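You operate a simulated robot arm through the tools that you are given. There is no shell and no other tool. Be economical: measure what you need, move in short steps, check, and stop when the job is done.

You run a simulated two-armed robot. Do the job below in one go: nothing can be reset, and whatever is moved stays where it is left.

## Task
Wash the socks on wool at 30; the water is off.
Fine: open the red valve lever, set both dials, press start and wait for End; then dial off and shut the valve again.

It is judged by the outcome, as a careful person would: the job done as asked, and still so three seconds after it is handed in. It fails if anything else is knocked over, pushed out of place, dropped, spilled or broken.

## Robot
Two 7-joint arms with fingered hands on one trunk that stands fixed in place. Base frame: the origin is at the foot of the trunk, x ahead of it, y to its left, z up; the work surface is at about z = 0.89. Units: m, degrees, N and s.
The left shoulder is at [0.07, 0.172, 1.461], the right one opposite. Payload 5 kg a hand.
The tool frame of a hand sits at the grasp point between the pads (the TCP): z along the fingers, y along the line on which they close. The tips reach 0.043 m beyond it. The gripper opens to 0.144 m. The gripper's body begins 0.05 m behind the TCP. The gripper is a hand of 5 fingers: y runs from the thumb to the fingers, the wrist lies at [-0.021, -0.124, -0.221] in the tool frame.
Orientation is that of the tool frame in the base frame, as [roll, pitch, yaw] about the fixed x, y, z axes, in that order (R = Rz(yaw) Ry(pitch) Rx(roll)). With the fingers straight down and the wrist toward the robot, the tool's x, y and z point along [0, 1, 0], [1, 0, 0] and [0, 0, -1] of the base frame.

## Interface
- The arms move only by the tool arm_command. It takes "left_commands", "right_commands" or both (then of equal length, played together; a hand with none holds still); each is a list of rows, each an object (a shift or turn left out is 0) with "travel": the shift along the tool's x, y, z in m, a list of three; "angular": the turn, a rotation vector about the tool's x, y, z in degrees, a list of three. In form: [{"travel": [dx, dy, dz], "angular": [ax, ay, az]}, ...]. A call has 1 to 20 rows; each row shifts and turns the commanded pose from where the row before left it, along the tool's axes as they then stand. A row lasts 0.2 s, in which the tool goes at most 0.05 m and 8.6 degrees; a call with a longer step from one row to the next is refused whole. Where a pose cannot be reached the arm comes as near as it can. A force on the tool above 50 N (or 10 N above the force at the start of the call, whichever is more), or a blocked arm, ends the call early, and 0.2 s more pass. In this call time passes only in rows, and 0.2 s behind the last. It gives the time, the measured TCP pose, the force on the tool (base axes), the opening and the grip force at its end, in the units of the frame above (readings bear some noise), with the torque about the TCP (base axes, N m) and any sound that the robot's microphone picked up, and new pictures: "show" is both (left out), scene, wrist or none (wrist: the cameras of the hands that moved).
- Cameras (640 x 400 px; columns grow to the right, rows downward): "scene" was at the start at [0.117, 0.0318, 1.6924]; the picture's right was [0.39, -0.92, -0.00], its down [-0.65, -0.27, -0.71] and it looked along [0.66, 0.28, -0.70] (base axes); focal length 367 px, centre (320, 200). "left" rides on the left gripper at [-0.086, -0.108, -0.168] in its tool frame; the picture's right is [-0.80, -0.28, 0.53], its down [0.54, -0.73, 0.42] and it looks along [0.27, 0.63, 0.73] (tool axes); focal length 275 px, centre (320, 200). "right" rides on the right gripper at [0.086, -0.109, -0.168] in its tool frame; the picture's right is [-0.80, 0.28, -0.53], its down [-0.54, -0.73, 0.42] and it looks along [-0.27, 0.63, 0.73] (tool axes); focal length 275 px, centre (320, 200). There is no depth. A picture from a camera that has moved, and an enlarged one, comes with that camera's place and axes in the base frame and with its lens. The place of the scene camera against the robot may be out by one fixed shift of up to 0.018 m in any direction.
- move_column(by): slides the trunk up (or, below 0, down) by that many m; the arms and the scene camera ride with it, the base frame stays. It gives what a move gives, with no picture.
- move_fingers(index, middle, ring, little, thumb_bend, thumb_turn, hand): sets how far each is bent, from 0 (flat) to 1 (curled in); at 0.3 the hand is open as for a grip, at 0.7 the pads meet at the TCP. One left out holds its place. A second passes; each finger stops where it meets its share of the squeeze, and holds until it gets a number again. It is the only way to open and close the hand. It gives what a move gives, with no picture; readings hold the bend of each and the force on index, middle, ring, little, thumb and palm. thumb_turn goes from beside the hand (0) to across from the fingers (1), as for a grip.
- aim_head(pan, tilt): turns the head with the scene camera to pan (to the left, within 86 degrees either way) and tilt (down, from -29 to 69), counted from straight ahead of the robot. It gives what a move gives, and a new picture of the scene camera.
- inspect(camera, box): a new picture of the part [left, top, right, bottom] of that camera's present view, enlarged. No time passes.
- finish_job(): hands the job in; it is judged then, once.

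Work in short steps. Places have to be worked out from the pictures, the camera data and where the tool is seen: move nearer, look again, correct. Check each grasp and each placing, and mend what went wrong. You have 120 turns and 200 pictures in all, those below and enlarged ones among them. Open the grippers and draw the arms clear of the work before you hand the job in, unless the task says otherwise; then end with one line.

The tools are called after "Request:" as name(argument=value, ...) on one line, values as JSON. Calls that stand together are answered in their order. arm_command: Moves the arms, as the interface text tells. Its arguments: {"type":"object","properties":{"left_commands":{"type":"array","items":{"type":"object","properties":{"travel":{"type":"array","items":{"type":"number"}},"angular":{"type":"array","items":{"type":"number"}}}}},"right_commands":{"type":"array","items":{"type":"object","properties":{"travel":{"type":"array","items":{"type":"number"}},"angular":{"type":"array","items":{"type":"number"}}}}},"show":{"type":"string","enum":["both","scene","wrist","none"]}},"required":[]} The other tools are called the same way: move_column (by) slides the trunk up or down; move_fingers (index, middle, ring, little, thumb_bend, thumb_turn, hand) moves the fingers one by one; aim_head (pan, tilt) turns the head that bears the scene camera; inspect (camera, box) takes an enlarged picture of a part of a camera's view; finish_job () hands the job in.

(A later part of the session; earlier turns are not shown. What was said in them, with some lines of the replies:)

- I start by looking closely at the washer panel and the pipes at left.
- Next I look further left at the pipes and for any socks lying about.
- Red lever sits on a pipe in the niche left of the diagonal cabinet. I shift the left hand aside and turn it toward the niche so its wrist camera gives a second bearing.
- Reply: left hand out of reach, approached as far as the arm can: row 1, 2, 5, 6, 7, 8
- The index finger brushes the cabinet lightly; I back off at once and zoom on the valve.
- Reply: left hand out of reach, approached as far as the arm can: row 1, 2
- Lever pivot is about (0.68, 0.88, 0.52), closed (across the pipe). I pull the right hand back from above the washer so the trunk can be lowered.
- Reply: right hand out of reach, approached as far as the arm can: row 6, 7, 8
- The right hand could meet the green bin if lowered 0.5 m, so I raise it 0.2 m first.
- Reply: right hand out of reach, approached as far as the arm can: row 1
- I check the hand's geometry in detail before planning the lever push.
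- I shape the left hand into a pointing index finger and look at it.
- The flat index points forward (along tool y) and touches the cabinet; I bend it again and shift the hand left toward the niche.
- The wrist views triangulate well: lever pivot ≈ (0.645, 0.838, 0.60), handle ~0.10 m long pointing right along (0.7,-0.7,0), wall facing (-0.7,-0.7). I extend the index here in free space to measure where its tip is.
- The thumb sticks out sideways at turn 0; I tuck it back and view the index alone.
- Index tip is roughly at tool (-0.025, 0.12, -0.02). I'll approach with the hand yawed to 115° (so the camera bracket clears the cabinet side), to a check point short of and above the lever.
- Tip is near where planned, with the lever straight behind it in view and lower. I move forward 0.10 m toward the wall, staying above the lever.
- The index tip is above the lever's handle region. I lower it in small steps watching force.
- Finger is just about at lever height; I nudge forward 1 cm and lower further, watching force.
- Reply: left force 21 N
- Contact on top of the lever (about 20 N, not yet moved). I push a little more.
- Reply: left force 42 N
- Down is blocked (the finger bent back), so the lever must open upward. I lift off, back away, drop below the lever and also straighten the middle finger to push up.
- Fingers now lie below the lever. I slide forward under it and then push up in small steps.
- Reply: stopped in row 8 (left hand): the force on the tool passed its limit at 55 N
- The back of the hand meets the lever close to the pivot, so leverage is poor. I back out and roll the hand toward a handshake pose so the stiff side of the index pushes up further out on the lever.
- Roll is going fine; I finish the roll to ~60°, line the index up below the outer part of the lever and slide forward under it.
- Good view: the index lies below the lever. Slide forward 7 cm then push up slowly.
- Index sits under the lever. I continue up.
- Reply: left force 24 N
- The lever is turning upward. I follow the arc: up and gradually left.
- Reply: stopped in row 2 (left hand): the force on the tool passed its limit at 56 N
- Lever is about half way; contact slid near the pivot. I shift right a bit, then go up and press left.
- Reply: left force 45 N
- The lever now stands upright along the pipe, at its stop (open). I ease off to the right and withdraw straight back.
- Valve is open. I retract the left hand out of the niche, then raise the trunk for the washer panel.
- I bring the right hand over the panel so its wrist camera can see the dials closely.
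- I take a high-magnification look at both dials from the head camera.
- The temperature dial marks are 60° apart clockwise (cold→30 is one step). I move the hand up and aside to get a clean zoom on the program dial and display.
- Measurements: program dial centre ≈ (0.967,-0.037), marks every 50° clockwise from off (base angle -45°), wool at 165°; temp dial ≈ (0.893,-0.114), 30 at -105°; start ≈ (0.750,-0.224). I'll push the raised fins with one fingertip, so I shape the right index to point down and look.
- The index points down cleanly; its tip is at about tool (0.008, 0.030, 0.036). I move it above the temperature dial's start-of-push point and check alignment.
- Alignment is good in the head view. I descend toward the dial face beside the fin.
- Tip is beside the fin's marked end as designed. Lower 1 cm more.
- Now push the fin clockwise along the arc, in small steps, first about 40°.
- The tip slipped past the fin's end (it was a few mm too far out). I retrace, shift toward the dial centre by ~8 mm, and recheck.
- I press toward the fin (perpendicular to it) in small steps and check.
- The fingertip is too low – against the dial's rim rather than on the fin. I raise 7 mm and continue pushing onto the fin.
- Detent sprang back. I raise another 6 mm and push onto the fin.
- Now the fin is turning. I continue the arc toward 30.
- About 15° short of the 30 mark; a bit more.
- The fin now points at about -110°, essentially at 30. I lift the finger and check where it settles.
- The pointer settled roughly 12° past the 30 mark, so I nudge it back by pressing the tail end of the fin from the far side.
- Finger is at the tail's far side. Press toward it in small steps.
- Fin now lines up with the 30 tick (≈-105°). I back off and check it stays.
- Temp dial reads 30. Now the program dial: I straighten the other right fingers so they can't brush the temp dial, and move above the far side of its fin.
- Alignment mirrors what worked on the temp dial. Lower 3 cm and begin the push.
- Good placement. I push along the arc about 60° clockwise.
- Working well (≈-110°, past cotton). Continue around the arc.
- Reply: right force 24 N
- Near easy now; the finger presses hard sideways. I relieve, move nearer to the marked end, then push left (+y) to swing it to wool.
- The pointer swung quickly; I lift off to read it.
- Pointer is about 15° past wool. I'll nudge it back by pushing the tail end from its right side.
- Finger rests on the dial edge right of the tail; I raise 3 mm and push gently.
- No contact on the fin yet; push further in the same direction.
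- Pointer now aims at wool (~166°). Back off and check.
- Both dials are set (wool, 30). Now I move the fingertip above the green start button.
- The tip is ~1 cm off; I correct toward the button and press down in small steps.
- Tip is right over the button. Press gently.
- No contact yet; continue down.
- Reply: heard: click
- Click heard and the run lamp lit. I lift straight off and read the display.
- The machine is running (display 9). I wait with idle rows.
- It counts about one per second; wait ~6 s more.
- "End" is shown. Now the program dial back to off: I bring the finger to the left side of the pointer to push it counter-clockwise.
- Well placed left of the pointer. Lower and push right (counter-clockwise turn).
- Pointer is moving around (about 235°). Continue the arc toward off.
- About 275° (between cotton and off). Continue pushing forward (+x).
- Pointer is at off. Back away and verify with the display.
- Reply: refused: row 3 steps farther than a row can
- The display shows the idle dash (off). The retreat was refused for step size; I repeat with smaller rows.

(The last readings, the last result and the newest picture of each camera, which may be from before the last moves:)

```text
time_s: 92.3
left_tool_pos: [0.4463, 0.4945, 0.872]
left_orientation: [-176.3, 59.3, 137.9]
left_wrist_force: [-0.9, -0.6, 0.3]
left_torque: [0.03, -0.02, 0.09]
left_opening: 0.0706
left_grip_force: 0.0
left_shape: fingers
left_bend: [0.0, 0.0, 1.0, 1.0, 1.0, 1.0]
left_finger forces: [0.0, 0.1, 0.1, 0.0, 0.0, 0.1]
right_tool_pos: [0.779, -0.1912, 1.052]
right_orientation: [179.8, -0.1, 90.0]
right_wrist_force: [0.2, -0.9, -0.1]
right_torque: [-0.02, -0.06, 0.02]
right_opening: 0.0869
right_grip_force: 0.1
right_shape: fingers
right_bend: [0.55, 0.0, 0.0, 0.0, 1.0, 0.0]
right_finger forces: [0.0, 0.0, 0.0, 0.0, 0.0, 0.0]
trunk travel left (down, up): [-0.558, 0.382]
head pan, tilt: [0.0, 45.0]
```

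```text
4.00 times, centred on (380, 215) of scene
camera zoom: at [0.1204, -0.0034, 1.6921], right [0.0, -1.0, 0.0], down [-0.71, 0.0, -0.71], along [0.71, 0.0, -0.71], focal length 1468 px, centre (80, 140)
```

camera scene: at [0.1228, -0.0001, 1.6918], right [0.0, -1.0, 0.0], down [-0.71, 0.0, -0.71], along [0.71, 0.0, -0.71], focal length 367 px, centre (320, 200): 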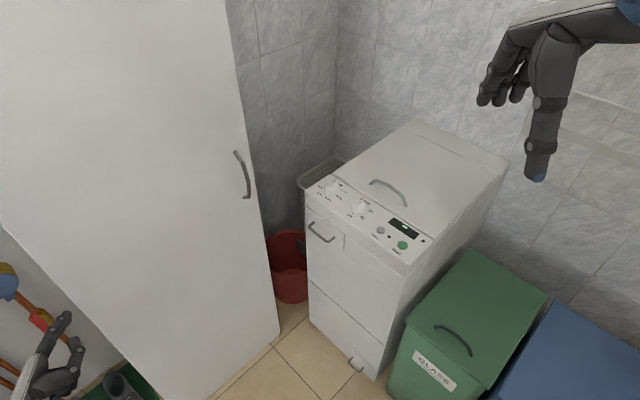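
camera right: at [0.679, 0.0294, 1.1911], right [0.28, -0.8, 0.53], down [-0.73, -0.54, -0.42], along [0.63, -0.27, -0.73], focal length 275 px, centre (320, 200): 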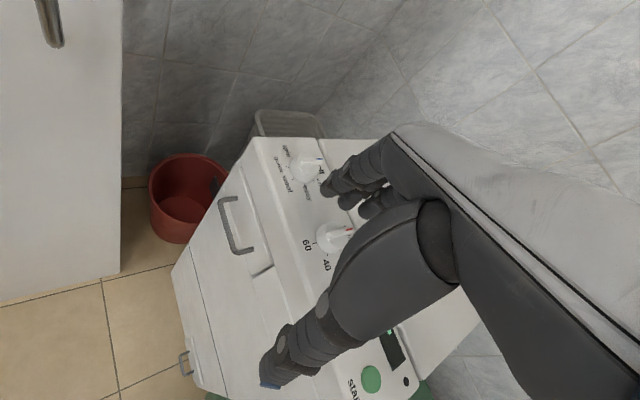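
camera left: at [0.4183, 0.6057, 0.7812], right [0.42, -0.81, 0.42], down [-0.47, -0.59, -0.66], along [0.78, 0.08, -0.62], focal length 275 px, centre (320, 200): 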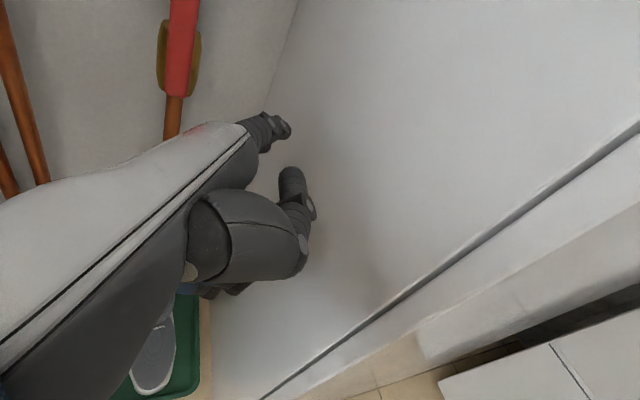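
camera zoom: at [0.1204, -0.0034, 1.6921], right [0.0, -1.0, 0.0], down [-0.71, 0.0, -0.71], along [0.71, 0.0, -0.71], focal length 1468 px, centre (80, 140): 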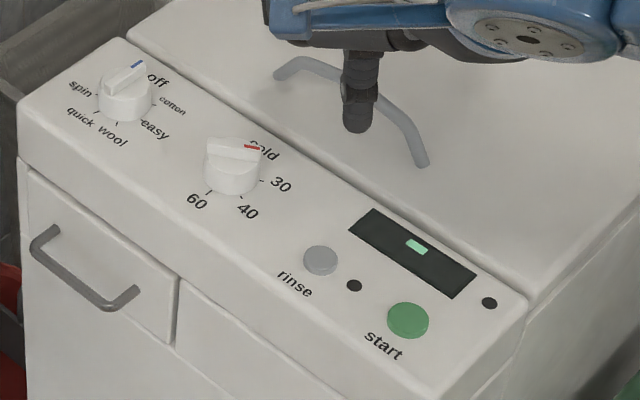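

Program dial at off. Next close the valve: retract and raise the right hand, and curl the left fingers before lowering.

Request:
arm_command(right_commands=[{"travel": [0, 0, -0.048]}, {"travel": [0, 0, -0.048]}, {"travel": [0, 0, -0.048]}, {"travel": [0, 0, -0.048]}, {"travel": [0, 0, -0.048]}, {"travel": [0, 0, -0.048]}, {"travel": [0, 0, -0.048]}, {"travel": [0, 0, -0.045]}, {"travel": [-0.012, -0.047, 0]}, {"travel": [-0.012, -0.047, 0]}, {"travel": [-0.012, -0.047, 0]}, {"travel": [-0.012, -0.047, 0]}, {"travel": [-0.012, -0.047, 0]}], show="none")

Request:
move_fingers(hand="left", index=1, middle=1)

Request:
move_column(by=-0.25)

Request:
arm_command(left_commands=[{"travel": [0.0125, 0, -0.0215]}, {"travel": [0.0125, 0, -0.0215]}, {"travel": [0.0125, 0, -0.0215]}, {"travel": [0.0125, 0, -0.0215]}, {"angular": [0, 8.4, 0]}, {"angular": [0, 8.4, 0]}, {"angular": [0, 8.4, 0]}, {"angular": [0, 8.4, 0]}, {"angular": [0, 8.4, 0]}, {"angular": [0, 8.4, 0]}, {"angular": [0, 8.4, 0]}], show="wrist")

Request:
aim_head(pan=35, tilt=40)

```text
time_s: 95.2
left_tool_pos: [0.4464, 0.4955, 0.871]
left_orientation: [-176.5, 59.3, 137.7]
left_wrist_force: [-1.2, 0.8, 0.4]
left_torque: [0.0, 0.0, 0.02]
left_opening: 0.0706
left_grip_force: 0.0
left_shape: fingers
left_bend: [0.0, 0.0, 1.0, 1.0, 1.0, 1.0]
left_finger forces: [0.0, 0.0, 0.0, 0.1, 0.0, 0.1]
right_tool_pos: [0.542, -0.2493, 1.4322]
right_orientation: [179.9, 0.0, 90.1]
right_wrist_force: [-1.0, 0.8, 0.5]
right_torque: [0.02, -0.04, -0.01]
right_opening: 0.0872
right_grip_force: 0.1
right_shape: fingers
right_bend: [0.55, 0.0, 0.0, 0.0, 1.0, 0.0]
right_finger forces: [0.0, 0.1, 0.0, 0.0, 0.0, 0.1]
trunk travel left (down, up): [-0.558, 0.382]
head pan, tilt: [0.0, 45.0]
```

```text
time_s: 96.2
left_tool_pos: [0.4466, 0.498, 0.87]
left_orientation: [-176.5, 59.1, 137.8]
left_wrist_force: [-14.9, 14.6, -0.1]
left_torque: [0.17, 0.08, 2.09]
left_opening: 0.0466
left_grip_force: 10.3
left_shape: fingers
left_bend: [0.25, 0.91, 1.0, 1.0, 1.0, 1.0]
left_finger forces: [21.2, 0.1, 0.1, 0.0, 0.0, 0.1]
right_tool_pos: [0.5424, -0.2485, 1.4334]
right_orientation: [-180.0, 0.0, 90.0]
right_wrist_force: [-0.3, -0.5, 0.6]
right_torque: [0.03, -0.01, 0.0]
right_opening: 0.087
right_grip_force: 0.0
right_shape: fingers
right_bend: [0.55, 0.0, 0.0, 0.0, 1.0, 0.0]
right_finger forces: [0.0, 0.1, 0.0, 0.0, 0.1, 0.0]
trunk travel left (down, up): [-0.558, 0.382]
head pan, tilt: [0.0, 45.0]
```

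```text
time_s: 96.8
left_tool_pos: [0.4489, 0.5026, 0.8525]
left_orientation: [-177.3, 59.2, 137.6]
left_wrist_force: [-18.2, 13.9, 11.2]
left_torque: [0.46, -0.99, 1.96]
left_opening: 0.0462
left_grip_force: 11.6
left_shape: fingers
left_bend: [0.24, 0.91, 1.0, 1.0, 1.0, 1.0]
left_finger forces: [23.1, 0.1, 0.0, 0.1, 0.0, 0.0]
right_tool_pos: [0.5441, -0.2506, 1.4133]
right_orientation: [180.0, 0.0, 90.0]
right_wrist_force: [0.2, -0.6, -0.4]
right_torque: [-0.06, 0.04, -0.01]
right_opening: 0.0872
right_grip_force: 0.0
right_shape: fingers
right_bend: [0.55, 0.0, 0.0, 0.0, 1.0, 0.0]
right_finger forces: [0.0, 0.1, 0.1, 0.1, 0.0, 0.0]
trunk travel left (down, up): [-0.538, 0.402]
head pan, tilt: [0.0, 45.0]
stopped: the force on the tool passed its limit at 56 N (the readings are from after the stop); the commanded pose is now the measured one
```

```text
time_s: 99.2
left_tool_pos: [0.3801, 0.5691, 0.8526]
left_orientation: [-178.5, 0.2, 135.0]
left_wrist_force: [0.8, 0.4, -0.5]
left_torque: [0.04, 0.03, 0.0]
left_opening: 0.0442
left_grip_force: 0.0
left_shape: fingers
left_bend: [0.26, 0.92, 1.0, 1.0, 0.99, 1.0]
left_finger forces: [0.1, 0.0, 0.0, 0.0, 0.0, 0.0]
right_tool_pos: [0.5474, -0.2507, 1.4101]
right_orientation: [-179.9, 0.1, 90.0]
right_wrist_force: [0.6, -0.4, 0.0]
right_torque: [0.0, 0.0, -0.02]
right_opening: 0.0867
right_grip_force: 0.1
right_shape: fingers
right_bend: [0.55, 0.0, 0.0, 0.0, 1.0, 0.0]
right_finger forces: [0.0, 0.0, 0.0, 0.1, 0.1, 0.0]
trunk travel left (down, up): [-0.538, 0.402]
head pan, tilt: [0.0, 45.0]
camera left: at [0.3674, 0.4351, 1.0259], right [0.35, -0.78, -0.52], down [-0.9, -0.14, -0.41], along [0.24, 0.62, -0.75], focal length 275 px, centre (320, 200)
```

left: 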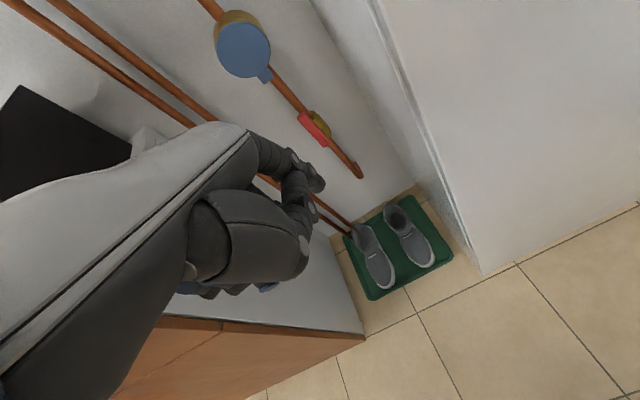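

```text
time_s: 100.2
left_tool_pos: [0.38, 0.5688, 0.853]
left_orientation: [-178.5, 0.5, 134.9]
left_wrist_force: [-0.5, -0.4, 0.2]
left_torque: [0.01, -0.04, 0.01]
left_opening: 0.044
left_grip_force: 0.1
left_shape: fingers
left_bend: [0.26, 0.92, 1.0, 1.0, 0.99, 1.0]
left_finger forces: [0.0, 0.1, 0.0, 0.1, 0.1, 0.0]
right_tool_pos: [0.5455, -0.25, 1.4102]
right_orientation: [180.0, 0.0, 90.0]
right_wrist_force: [0.5, -0.2, 0.0]
right_torque: [-0.02, -0.01, -0.01]
right_opening: 0.0872
right_grip_force: 0.2
right_shape: fingers
right_bend: [0.55, 0.0, 0.0, 0.0, 1.0, 0.0]
right_finger forces: [0.0, 0.0, 0.1, 0.0, 0.0, 0.1]
trunk travel left (down, up): [-0.538, 0.402]
head pan, tilt: [35.0, 40.0]
camera scene: at [0.1113, 0.0485, 1.6787], right [0.57, -0.82, 0.0], down [-0.53, -0.37, -0.77], along [0.63, 0.44, -0.64], focal length 367 px, centre (320, 200)
```

scene: 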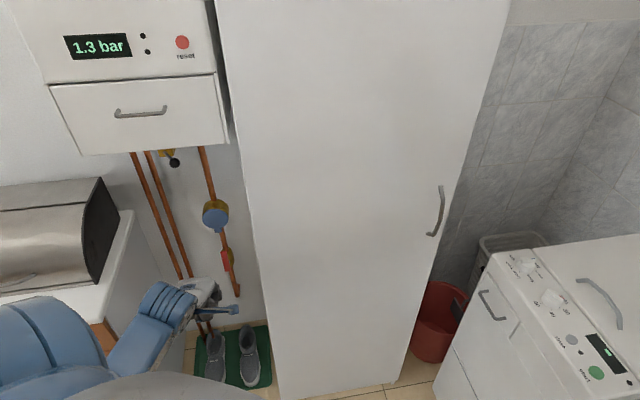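

The index brushed the cabinet side while curling; contact is released now, and the cabinet stands where it was. The hand is clear and palm-down; I lower the trunk the rest of the way.

Request:
move_column(by=-0.23)

Request:
move_fingers(hand="left", index=0, middle=1)

Request:
inspect(camera="left", box=[0, 0, 640, 400])

Request:
aim_head(pan=45, tilt=40)

```text
time_s: 102.6
left_tool_pos: [0.3793, 0.5691, 0.6235]
left_orientation: [-178.5, 0.5, 135.0]
left_wrist_force: [-0.7, -0.1, 0.8]
left_torque: [0.02, -0.01, 0.02]
left_opening: 0.0442
left_grip_force: 0.1
left_shape: fingers
left_bend: [0.26, 0.92, 1.0, 1.0, 0.99, 1.0]
left_finger forces: [0.1, 0.0, 0.0, 0.0, 0.0, 0.0]
right_tool_pos: [0.5451, -0.2497, 1.1825]
right_orientation: [180.0, 0.0, 89.9]
right_wrist_force: [0.0, 0.1, -0.7]
right_torque: [-0.03, 0.0, 0.0]
right_opening: 0.087
right_grip_force: 0.2
right_shape: fingers
right_bend: [0.55, 0.0, 0.0, 0.0, 1.0, 0.0]
right_finger forces: [0.0, 0.1, 0.0, 0.0, 0.1, 0.0]
trunk travel left (down, up): [-0.308, 0.632]
head pan, tilt: [35.0, 40.0]
```

```text
time_s: 103.6
left_tool_pos: [0.3806, 0.5694, 0.6236]
left_orientation: [-178.4, 0.5, 134.9]
left_wrist_force: [0.3, -0.5, 0.9]
left_torque: [0.02, 0.03, 0.0]
left_opening: 0.0698
left_grip_force: 0.1
left_shape: fingers
left_bend: [0.0, 0.93, 1.0, 1.0, 1.0, 1.0]
left_finger forces: [0.0, 0.0, 0.1, 0.0, 0.0, 0.0]
right_tool_pos: [0.5457, -0.2502, 1.1819]
right_orientation: [180.0, 0.0, 90.0]
right_wrist_force: [0.8, 0.2, -0.3]
right_torque: [0.01, -0.02, 0.01]
right_opening: 0.0869
right_grip_force: 0.1
right_shape: fingers
right_bend: [0.55, 0.0, 0.0, 0.0, 1.0, 0.0]
right_finger forces: [0.0, 0.1, 0.0, 0.0, 0.1, 0.0]
trunk travel left (down, up): [-0.308, 0.632]
head pan, tilt: [35.0, 40.0]
```

```text
1.00 times, centred on (320, 200) of left (not enlarged: the box is as wide or as high as the picture)
camera zoom: at [0.3667, 0.4355, 0.7958], right [0.35, -0.78, -0.52], down [-0.9, -0.14, -0.41], along [0.25, 0.61, -0.75], focal length 275 px, centre (320, 200)
```

zoom: 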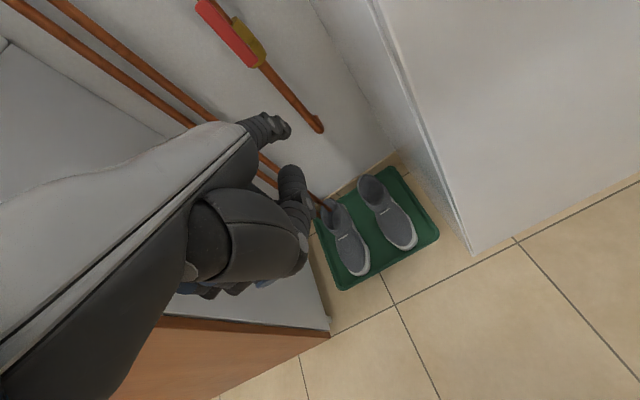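

```text
time_s: 104.3
left_tool_pos: [0.3813, 0.5705, 0.6246]
left_orientation: [-178.4, 0.5, 135.0]
left_wrist_force: [-0.1, -0.5, 0.3]
left_torque: [0.02, 0.0, -0.02]
left_opening: 0.0698
left_grip_force: 0.0
left_shape: fingers
left_bend: [0.0, 0.93, 1.0, 1.0, 1.0, 1.0]
left_finger forces: [0.0, 0.1, 0.0, 0.1, 0.1, 0.0]
right_tool_pos: [0.5455, -0.2498, 1.1804]
right_orientation: [-179.9, 0.0, 90.0]
right_wrist_force: [-0.7, -0.4, 0.9]
right_torque: [-0.02, 0.04, 0.02]
right_opening: 0.0868
right_grip_force: 0.0
right_shape: fingers
right_bend: [0.55, 0.0, 0.0, 0.0, 1.0, 0.0]
right_finger forces: [0.0, 0.0, 0.0, 0.0, 0.0, 0.0]
trunk travel left (down, up): [-0.308, 0.632]
head pan, tilt: [45.0, 40.0]
camera scene: at [0.1017, 0.0599, 1.4487], right [0.71, -0.71, 0.0], down [-0.45, -0.45, -0.77], along [0.54, 0.54, -0.64], focal length 367 px, centre (320, 200)
```

scene: 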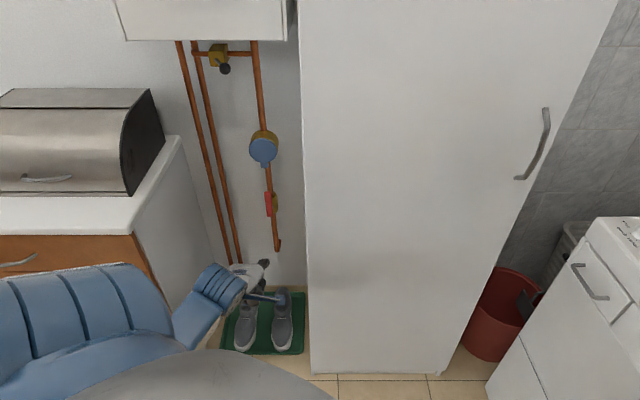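

Head view is now square to the niche. I yaw the hand to ~122° and move the index to the left of the upright lever, short of it, for a check.

Request:
arm_command(left_commands=[{"angular": [0, 0, 6.5]}, {"angular": [0, 0, 6.5]}, {"travel": [0.0255, 0.0322, -0.001]}, {"travel": [0.0255, 0.0322, -0.001]}, {"travel": [0.0255, 0.0322, -0.001]}, {"travel": [0.0255, 0.0322, -0.001]}, {"travel": [0.0255, 0.0322, -0.001]}], show="wrist")

Request:
inspect(camera="scene", box=[180, 130, 340, 280])

```text
time_s: 105.9
left_tool_pos: [0.4509, 0.7642, 0.6226]
left_orientation: [-178.5, 0.8, 121.8]
left_wrist_force: [-1.0, 0.2, -1.1]
left_torque: [-0.03, -0.02, 0.0]
left_opening: 0.0698
left_grip_force: 0.0
left_shape: fingers
left_bend: [0.0, 0.93, 1.0, 1.0, 1.0, 1.0]
left_finger forces: [0.0, 0.0, 0.1, 0.1, 0.1, 0.0]
right_tool_pos: [0.5452, -0.2495, 1.1819]
right_orientation: [-180.0, 0.0, 90.1]
right_wrist_force: [0.1, 0.7, 0.4]
right_torque: [-0.04, 0.02, 0.03]
right_opening: 0.0871
right_grip_force: 0.1
right_shape: fingers
right_bend: [0.55, 0.0, 0.0, 0.0, 1.0, 0.0]
right_finger forces: [0.1, 0.1, 0.1, 0.1, 0.0, 0.0]
trunk travel left (down, up): [-0.308, 0.632]
head pan, tilt: [45.0, 40.0]
camera left: at [0.4075, 0.6377, 0.7953], right [0.17, -0.84, -0.51], down [-0.91, 0.07, -0.41], along [0.38, 0.54, -0.75], focal length 275 px, centre (320, 200)
```

left: 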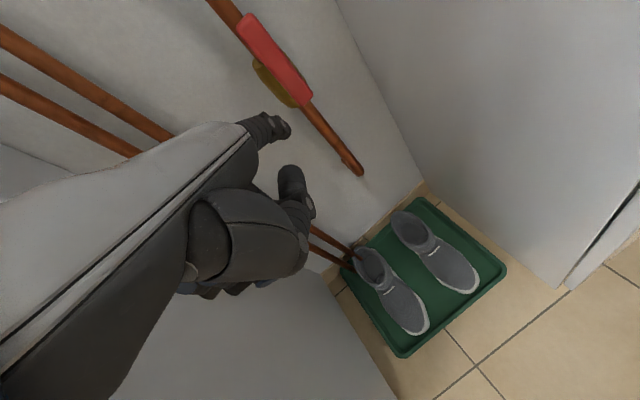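

```text
2.67 times, centred on (260, 205) of scene
camera zoom: at [0.1023, 0.0609, 1.4486], right [0.71, -0.71, 0.0], down [-0.45, -0.46, -0.77], along [0.54, 0.54, -0.64], focal length 979 px, centre (480, 187)
```

zoom: 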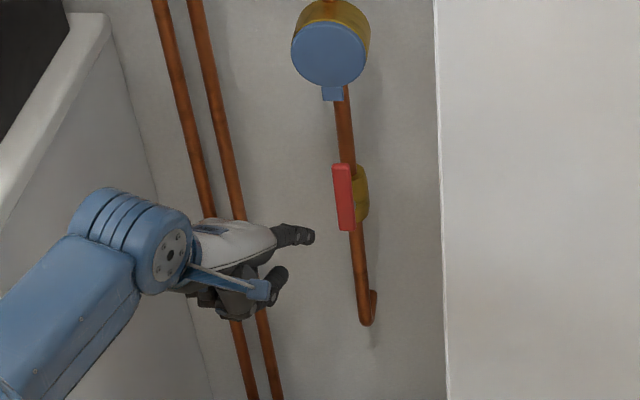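

Alignment checks out: going forward 9 cm and 1.5 cm up puts the tip just left of the lever's upper half.

Request:
arm_command(left_commands=[{"travel": [0, 0, -0.015]}, {"travel": [0.0068, 0.0292, 0]}, {"travel": [0.0068, 0.0292, 0]}, {"travel": [0.0068, 0.0292, 0]}], show="none")

Request:
inspect(camera="left", box=[160, 0, 420, 160])

Request:
inspect(camera="scene", box=[210, 150, 320, 250])

```text
time_s: 106.9
left_tool_pos: [0.5144, 0.8285, 0.6336]
left_orientation: [-178.5, 0.8, 121.9]
left_wrist_force: [-1.3, 0.4, -0.9]
left_torque: [0.01, -0.01, 0.05]
left_opening: 0.0697
left_grip_force: 0.0
left_shape: fingers
left_bend: [0.0, 0.93, 1.0, 1.0, 1.0, 1.0]
left_finger forces: [0.0, 0.0, 0.0, 0.0, 0.0, 0.0]
right_tool_pos: [0.5465, -0.2504, 1.1803]
right_orientation: [-179.9, -0.1, 90.1]
right_wrist_force: [-0.6, 0.7, -0.5]
right_torque: [0.01, 0.05, 0.02]
right_opening: 0.087
right_grip_force: 0.0
right_shape: fingers
right_bend: [0.55, 0.0, 0.0, 0.0, 1.0, 0.0]
right_finger forces: [0.0, 0.1, 0.1, 0.0, 0.1, 0.0]
trunk travel left (down, up): [-0.308, 0.632]
head pan, tilt: [45.0, 40.0]
```

```text
2.46 times, centred on (290, 80) of left
camera zoom: at [0.4712, 0.7012, 0.8054], right [0.17, -0.84, -0.51], down [-0.91, 0.07, -0.41], along [0.38, 0.54, -0.75], focal length 678 px, centre (394, 495)
```

zoom: 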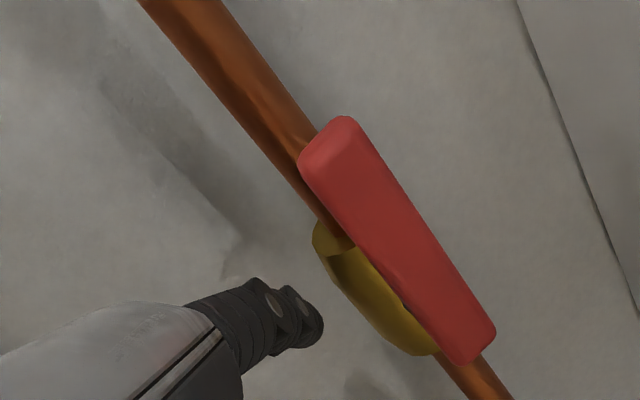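

```text
4.00 times, centred on (265, 200) of scene
camera zoom: at [0.1027, 0.0605, 1.4486], right [0.71, -0.71, 0.0], down [-0.46, -0.46, -0.77], along [0.54, 0.54, -0.64], focal length 1468 px, centre (540, 200)
```

zoom: 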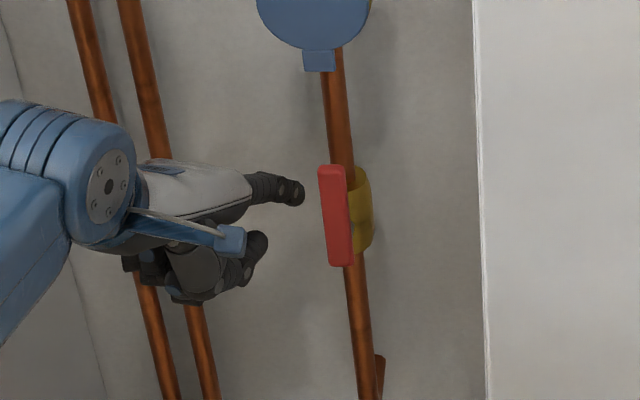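

Tip is beside the lever's upper end. I push right in steps.

Request:
arm_command(left_commands=[{"travel": [-0.0117, 0.0027, 0]}, {"travel": [-0.0117, 0.0027, 0]}, {"travel": [-0.0117, 0.0027, 0]}, {"travel": [-0.0117, 0.0027, 0.002]}], show="none")

Request:
inspect(camera="scene", box=[210, 150, 320, 250])

```text
time_s: 107.9
left_tool_pos: [0.5436, 0.7983, 0.6327]
left_orientation: [-178.6, 0.7, 122.3]
left_wrist_force: [-36.6, 18.6, 12.2]
left_torque: [1.09, -1.54, 5.32]
left_opening: 0.0699
left_grip_force: 22.2
left_shape: fingers
left_bend: [0.01, 0.93, 1.0, 1.0, 1.0, 1.0]
left_finger forces: [45.0, 0.0, 0.1, 0.1, 0.0, 0.0]
right_tool_pos: [0.5425, -0.2483, 1.1836]
right_orientation: [179.8, 0.0, 90.0]
right_wrist_force: [1.0, 0.1, 0.1]
right_torque: [-0.03, 0.02, 0.01]
right_opening: 0.0872
right_grip_force: 0.0
right_shape: fingers
right_bend: [0.55, 0.0, 0.0, 0.0, 1.0, 0.0]
right_finger forces: [0.1, 0.0, 0.0, 0.1, 0.0, 0.0]
trunk travel left (down, up): [-0.308, 0.632]
head pan, tilt: [45.0, 40.0]
```

```text
4.00 times, centred on (265, 200) of scene
camera zoom: at [0.098, 0.0619, 1.449], right [0.71, -0.7, 0.0], down [-0.45, -0.46, -0.77], along [0.54, 0.54, -0.64], focal length 1468 px, centre (540, 200)
```

zoom: 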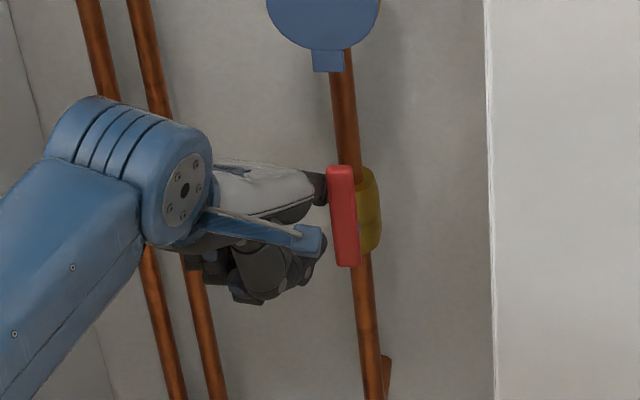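

The slanted tip reached past the lever and pressed the pipe/valve body. I back off, withdraw 3.5 cm, and push again so only the lever is touched.

Request:
arm_command(left_commands=[{"travel": [0.0195, -0.0045, 0]}, {"travel": [0.01, -0.0022, 0]}, {"travel": [-0.004, -0.0175, 0]}, {"travel": [-0.004, -0.0175, 0]}, {"travel": [-0.0117, 0.0027, 0]}], show="none")

Request:
inspect(camera="scene", box=[210, 150, 320, 250])

Request:
inspect(camera="left", box=[160, 0, 420, 160])

```text
time_s: 109.1
left_tool_pos: [0.509, 0.7804, 0.6349]
left_orientation: [-178.6, 0.8, 122.0]
left_wrist_force: [-2.6, 1.3, 1.1]
left_torque: [0.02, -0.19, 0.3]
left_opening: 0.0698
left_grip_force: 1.7
left_shape: fingers
left_bend: [0.0, 0.93, 1.0, 1.0, 1.0, 1.0]
left_finger forces: [3.1, 0.1, 0.0, 0.0, 0.0, 0.1]
right_tool_pos: [0.5456, -0.2506, 1.181]
right_orientation: [179.9, 0.0, 90.0]
right_wrist_force: [0.0, 0.9, -0.2]
right_torque: [-0.04, 0.02, -0.04]
right_opening: 0.087
right_grip_force: 0.1
right_shape: fingers
right_bend: [0.55, 0.0, 0.0, 0.0, 1.0, 0.0]
right_finger forces: [0.0, 0.0, 0.1, 0.1, 0.0, 0.1]
trunk travel left (down, up): [-0.308, 0.632]
head pan, tilt: [45.0, 40.0]
```

```text
4.00 times, centred on (265, 200) of scene
camera zoom: at [0.1015, 0.0603, 1.4488], right [0.71, -0.71, 0.0], down [-0.45, -0.46, -0.77], along [0.54, 0.54, -0.64], focal length 1468 px, centre (540, 200)
```

zoom: 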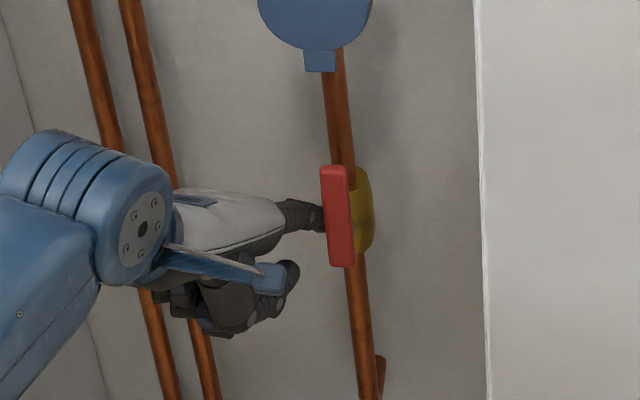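

```text
2.46 times, centred on (290, 80) of left
camera zoom: at [0.4659, 0.654, 0.8074], right [0.17, -0.84, -0.52], down [-0.91, 0.07, -0.41], along [0.38, 0.54, -0.75], focal length 678 px, centre (394, 495)
```

zoom: 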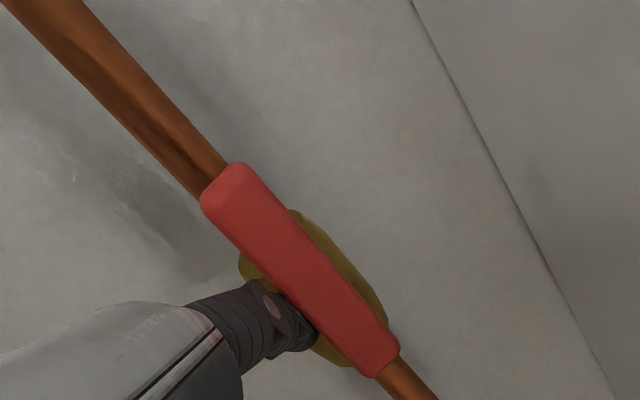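

Contact now is on the lever side but low; I raise 2.5 cm for leverage and push right.

Request:
arm_command(left_commands=[{"travel": [0.006, -0.0015, -0.012]}, {"travel": [0, 0, -0.013]}, {"travel": [-0.0117, 0.0027, 0]}, {"travel": [-0.0117, 0.0027, 0]}, {"travel": [-0.0117, 0.0027, 0]}], show="none")

Request:
inspect(camera="scene", box=[210, 150, 320, 250])

```text
time_s: 110.3
left_tool_pos: [0.5289, 0.7597, 0.6593]
left_orientation: [-178.5, 0.7, 122.0]
left_wrist_force: [-2.1, 4.2, 0.5]
left_torque: [-0.04, -0.07, 0.55]
left_opening: 0.0695
left_grip_force: 2.4
left_shape: fingers
left_bend: [0.0, 0.93, 1.0, 1.0, 1.0, 1.0]
left_finger forces: [3.9, 0.0, 0.0, 0.0, 0.0, 0.1]
right_tool_pos: [0.5462, -0.2508, 1.1814]
right_orientation: [179.9, 0.0, 90.0]
right_wrist_force: [0.2, 0.3, 0.0]
right_torque: [-0.01, 0.02, -0.01]
right_opening: 0.0871
right_grip_force: 0.1
right_shape: fingers
right_bend: [0.55, 0.0, 0.0, 0.0, 1.0, 0.0]
right_finger forces: [0.0, 0.0, 0.0, 0.0, 0.1, 0.0]
trunk travel left (down, up): [-0.308, 0.632]
head pan, tilt: [45.0, 40.0]
```

```text
4.00 times, centred on (265, 200) of scene
camera zoom: at [0.1019, 0.0604, 1.4487], right [0.71, -0.71, 0.0], down [-0.45, -0.46, -0.77], along [0.54, 0.54, -0.64], focal length 1468 px, centre (540, 200)
```

zoom: 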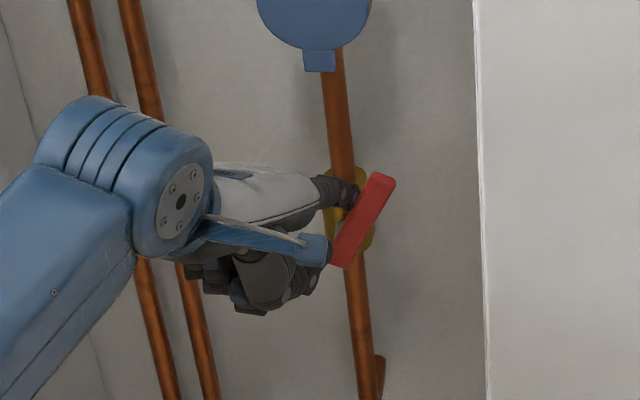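

Lever is turning (≈60°). Continue right and down along the arc.

Request:
arm_command(left_commands=[{"travel": [-0.0097, 0.0022, 0.01]}, {"travel": [-0.0097, 0.0022, 0.01]}, {"travel": [-0.0097, 0.0022, 0.01]}, {"travel": [-0.0049, 0.0011, 0.012]}], show="none")

Request:
inspect(camera="scene", box=[210, 150, 320, 250])

```text
time_s: 111.3
left_tool_pos: [0.554, 0.7341, 0.6177]
left_orientation: [-178.5, 1.0, 121.9]
left_wrist_force: [1.9, 5.3, 3.5]
left_torque: [0.13, -0.44, 0.52]
left_opening: 0.0738
left_grip_force: 3.5
left_shape: fingers
left_bend: [0.0, 0.93, 1.0, 1.0, 1.0, 1.0]
left_finger forces: [6.8, 0.0, 0.0, 0.1, 0.0, 0.0]
right_tool_pos: [0.5466, -0.2507, 1.1811]
right_orientation: [180.0, 0.0, 90.1]
right_wrist_force: [-0.1, -0.8, 0.2]
right_torque: [0.02, 0.01, 0.05]
right_opening: 0.0871
right_grip_force: 0.0
right_shape: fingers
right_bend: [0.55, 0.0, 0.0, 0.0, 1.0, 0.0]
right_finger forces: [0.1, 0.0, 0.0, 0.1, 0.0, 0.0]
trunk travel left (down, up): [-0.308, 0.632]
head pan, tilt: [45.0, 40.0]
```

```text
4.00 times, centred on (265, 200) of scene
camera zoom: at [0.1018, 0.06, 1.4488], right [0.71, -0.71, 0.0], down [-0.45, -0.45, -0.77], along [0.54, 0.54, -0.64], focal length 1468 px, centre (540, 200)
```

zoom: 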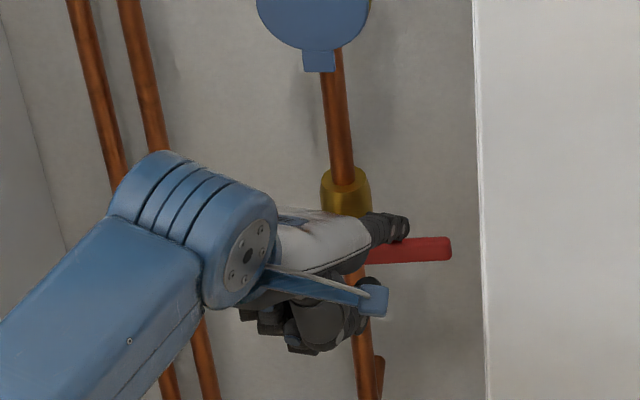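

Almost horizontal. Push down to the closed stop.

Request:
arm_command(left_commands=[{"travel": [-0.003, 0.001, 0.01]}, {"travel": [0, 0, 0.01]}, {"travel": [0, 0, 0.008]}], show="none")

Request:
inspect(camera="scene", box=[210, 150, 320, 250])

```text
time_s: 112.1
left_tool_pos: [0.5559, 0.73, 0.5906]
left_orientation: [-178.8, 0.8, 121.9]
left_wrist_force: [-3.7, 2.4, 13.6]
left_torque: [0.7, -1.75, 0.5]
left_opening: 0.0861
left_grip_force: 6.3
left_shape: fingers
left_bend: [0.0, 0.93, 1.0, 1.0, 1.0, 1.0]
left_finger forces: [12.1, 0.1, 0.0, 0.1, 0.1, 0.1]
right_tool_pos: [0.5452, -0.2501, 1.1816]
right_orientation: [-179.9, 0.0, 90.0]
right_wrist_force: [0.6, 0.6, -0.3]
right_torque: [0.0, 0.01, -0.01]
right_opening: 0.0868
right_grip_force: 0.2
right_shape: fingers
right_bend: [0.55, 0.0, 0.0, 0.0, 1.0, 0.0]
right_finger forces: [0.0, 0.0, 0.0, 0.1, 0.0, 0.0]
trunk travel left (down, up): [-0.308, 0.632]
head pan, tilt: [45.0, 40.0]
```

```text
4.00 times, centred on (265, 200) of scene
camera zoom: at [0.1007, 0.0591, 1.4488], right [0.71, -0.71, 0.0], down [-0.45, -0.45, -0.77], along [0.54, 0.54, -0.64], focal length 1468 px, centre (540, 200)
```

zoom: 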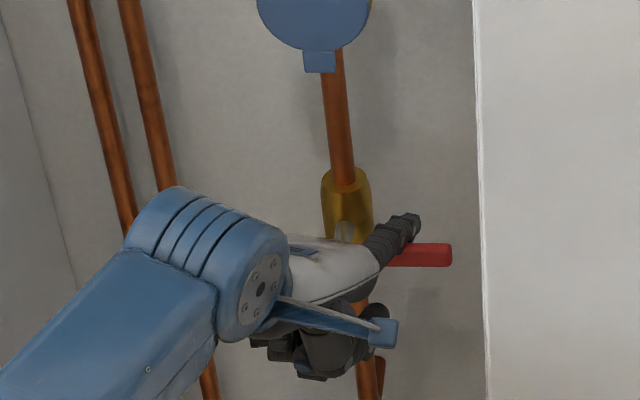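

Lever is at its stop, horizontal. I lift off and withdraw, then verify.

Request:
arm_command(left_commands=[{"travel": [0, 0, -0.025]}, {"travel": [0, 0, -0.02]}, {"travel": [0.007, -0.03, 0]}, {"travel": [0.007, -0.03, 0]}, {"travel": [0.014, -0.033, 0]}, {"travel": [0.014, -0.033, 0]}, {"travel": [0.014, -0.033, 0]}], show="none")

Request:
inspect(camera="scene", box=[200, 120, 340, 270])

```text
time_s: 113.7
left_tool_pos: [0.3915, 0.697, 0.6381]
left_orientation: [-178.7, 0.8, 121.8]
left_wrist_force: [0.5, -1.0, 0.3]
left_torque: [0.02, 0.0, -0.02]
left_opening: 0.0697
left_grip_force: 0.0
left_shape: fingers
left_bend: [0.0, 0.93, 1.0, 1.0, 1.0, 1.0]
left_finger forces: [0.1, 0.0, 0.0, 0.0, 0.2, 0.0]
right_tool_pos: [0.5444, -0.2512, 1.181]
right_orientation: [179.9, 0.0, 89.9]
right_wrist_force: [0.0, -0.3, 0.1]
right_torque: [0.03, -0.01, 0.02]
right_opening: 0.0871
right_grip_force: 0.1
right_shape: fingers
right_bend: [0.55, 0.0, 0.0, 0.0, 1.0, 0.0]
right_finger forces: [0.0, 0.0, 0.0, 0.0, 0.1, 0.0]
trunk travel left (down, up): [-0.308, 0.632]
head pan, tilt: [45.0, 40.0]
```

```text
2.67 times, centred on (270, 195) of scene
camera zoom: at [0.1005, 0.0595, 1.4489], right [0.71, -0.71, 0.0], down [-0.45, -0.45, -0.77], along [0.54, 0.54, -0.64], focal length 979 px, centre (453, 213)
```

zoom: 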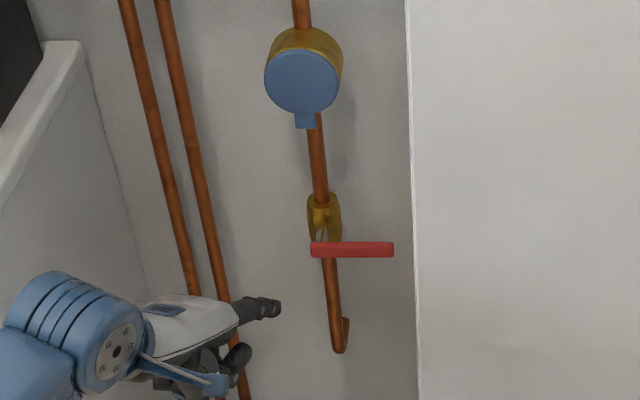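

Valve is shut again. I pull the left hand out of the niche, open both hands, and check the whole scene.

Request:
arm_command(left_commands=[{"travel": [-0.0085, -0.0365, 0]}, {"travel": [-0.0085, -0.0365, 0]}, {"travel": [-0.0085, -0.0365, 0]}], show="none")

Request:
move_fingers(hand="right", index=0.3, middle=0.3, ring=0.3, little=0.3, thumb_bend=0.3, thumb_turn=1)

Request:
move_fingers(hand="left", index=0.3, middle=0.3, ring=0.3, little=0.3, thumb_bend=0.3, thumb_turn=1)

Request:
aim_head(pan=22, tilt=40)

Request:
inspect(camera="scene", box=[430, 160, 640, 320])

```text
time_s: 114.5
left_tool_pos: [0.3113, 0.6174, 0.6418]
left_orientation: [-178.7, 0.7, 122.0]
left_wrist_force: [-0.1, -0.3, 0.5]
left_torque: [-0.01, 0.01, 0.0]
left_opening: 0.07
left_grip_force: 0.0
left_shape: fingers
left_bend: [0.0, 0.93, 1.0, 1.0, 1.0, 1.0]
left_finger forces: [0.1, 0.0, 0.1, 0.0, 0.1, 0.1]
right_tool_pos: [0.543, -0.2535, 1.1816]
right_orientation: [179.9, 0.0, 89.7]
right_wrist_force: [0.7, 0.1, 0.7]
right_torque: [0.03, -0.08, -0.02]
right_opening: 0.087
right_grip_force: 0.1
right_shape: fingers
right_bend: [0.55, 0.0, 0.0, 0.0, 1.0, 0.0]
right_finger forces: [0.0, 0.0, 0.0, 0.1, 0.0, 0.0]
trunk travel left (down, up): [-0.308, 0.632]
head pan, tilt: [45.0, 40.0]
```

```text
time_s: 115.5
left_tool_pos: [0.3115, 0.6171, 0.6402]
left_orientation: [-178.6, 0.7, 121.9]
left_wrist_force: [0.6, -0.5, 0.4]
left_torque: [0.01, 0.02, 0.01]
left_opening: 0.0699
left_grip_force: 0.0
left_shape: fingers
left_bend: [0.0, 0.93, 1.0, 1.0, 1.0, 1.0]
left_finger forces: [0.0, 0.1, 0.0, 0.0, 0.0, 0.0]
right_tool_pos: [0.5458, -0.2512, 1.1811]
right_orientation: [179.9, 0.0, 90.0]
right_wrist_force: [0.5, 0.2, 0.3]
right_torque: [0.0, -0.01, -0.04]
right_opening: 0.1491
right_grip_force: 0.0
right_shape: fingers
right_bend: [0.3, 0.3, 0.3, 0.3, 0.3, 0.97]
right_finger forces: [0.1, 0.0, 0.0, 0.0, 0.0, 0.0]
trunk travel left (down, up): [-0.308, 0.632]
head pan, tilt: [45.0, 40.0]
```

```text
time_s: 116.5
left_tool_pos: [0.3129, 0.6174, 0.6399]
left_orientation: [-178.6, 0.7, 121.9]
left_wrist_force: [-1.0, -1.0, 0.1]
left_torque: [0.0, -0.02, 0.0]
left_opening: 0.1493
left_grip_force: 0.0
left_shape: fingers
left_bend: [0.3, 0.3, 0.3, 0.3, 0.3, 0.98]
left_finger forces: [0.1, 0.0, 0.1, 0.1, 0.0, 0.1]
right_tool_pos: [0.5449, -0.2504, 1.1804]
right_orientation: [-180.0, 0.0, 90.0]
right_wrist_force: [0.5, -0.1, -0.5]
right_torque: [0.03, 0.01, 0.01]
right_opening: 0.1489
right_grip_force: 0.1
right_shape: fingers
right_bend: [0.3, 0.3, 0.3, 0.3, 0.3, 0.97]
right_finger forces: [0.0, 0.0, 0.0, 0.0, 0.1, 0.0]
trunk travel left (down, up): [-0.308, 0.632]
head pan, tilt: [45.0, 40.0]
```

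```text
time_s: 117.4
left_tool_pos: [0.3114, 0.6162, 0.6395]
left_orientation: [-178.6, 0.8, 121.9]
left_wrist_force: [0.0, -0.9, 0.0]
left_torque: [0.02, -0.01, 0.02]
left_opening: 0.1495
left_grip_force: 0.1
left_shape: fingers
left_bend: [0.3, 0.3, 0.3, 0.3, 0.3, 0.98]
left_finger forces: [0.0, 0.0, 0.0, 0.1, 0.0, 0.0]
right_tool_pos: [0.5448, -0.2505, 1.1813]
right_orientation: [179.9, 0.0, 90.0]
right_wrist_force: [0.4, -0.6, 0.0]
right_torque: [-0.01, -0.01, 0.01]
right_opening: 0.1491
right_grip_force: 0.0
right_shape: fingers
right_bend: [0.3, 0.3, 0.3, 0.3, 0.3, 0.97]
right_finger forces: [0.1, 0.0, 0.0, 0.1, 0.0, 0.0]
trunk travel left (down, up): [-0.308, 0.632]
head pan, tilt: [22.0, 40.0]
camera scene: at [0.1203, 0.0318, 1.4487], right [0.38, -0.93, 0.0], down [-0.6, -0.24, -0.77], along [0.71, 0.29, -0.64], focal length 367 px, centre (320, 200)
```

scene: 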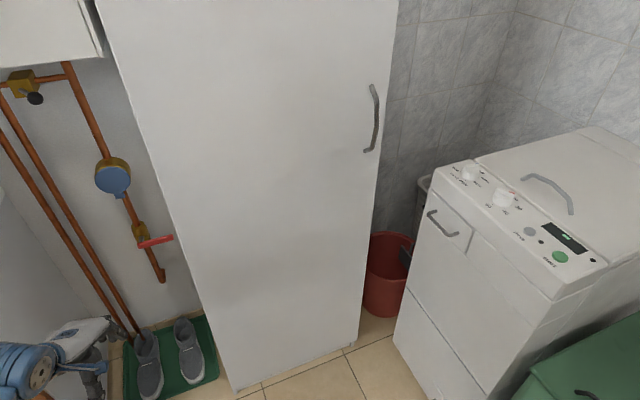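

```text
2.50 times, centred on (535, 240) of scene
camera zoom: at [0.1203, 0.0318, 1.4487], right [0.38, -0.93, 0.0], down [-0.6, -0.24, -0.77], along [0.71, 0.29, -0.64], focal length 917 px, centre (-218, 100)
```

zoom: 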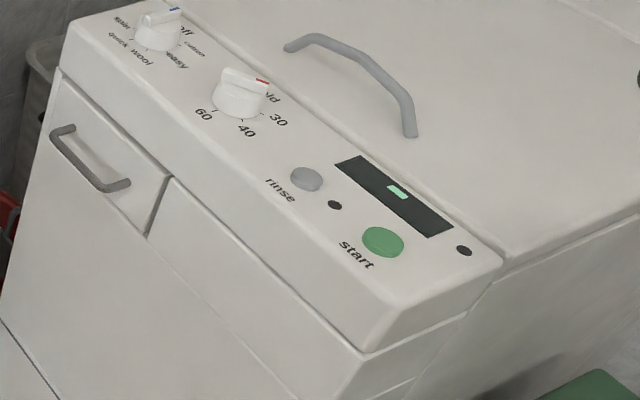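

Everything is in order: the valve is shut, the program dial is at off, the temperature dial is at 30, nothing is out of place, and both hands are open and clear. I hand the job in.

Request:
finish_job()

```text
The job is handed in.
```

The wash ran on wool at 30 until the display showed End; the program dial is back at off, the red valve is shut again (the temperature dial is still at 30), and my left hand pressed against the tall cabinet several times, hardest at about 56 N, with no visible shift.
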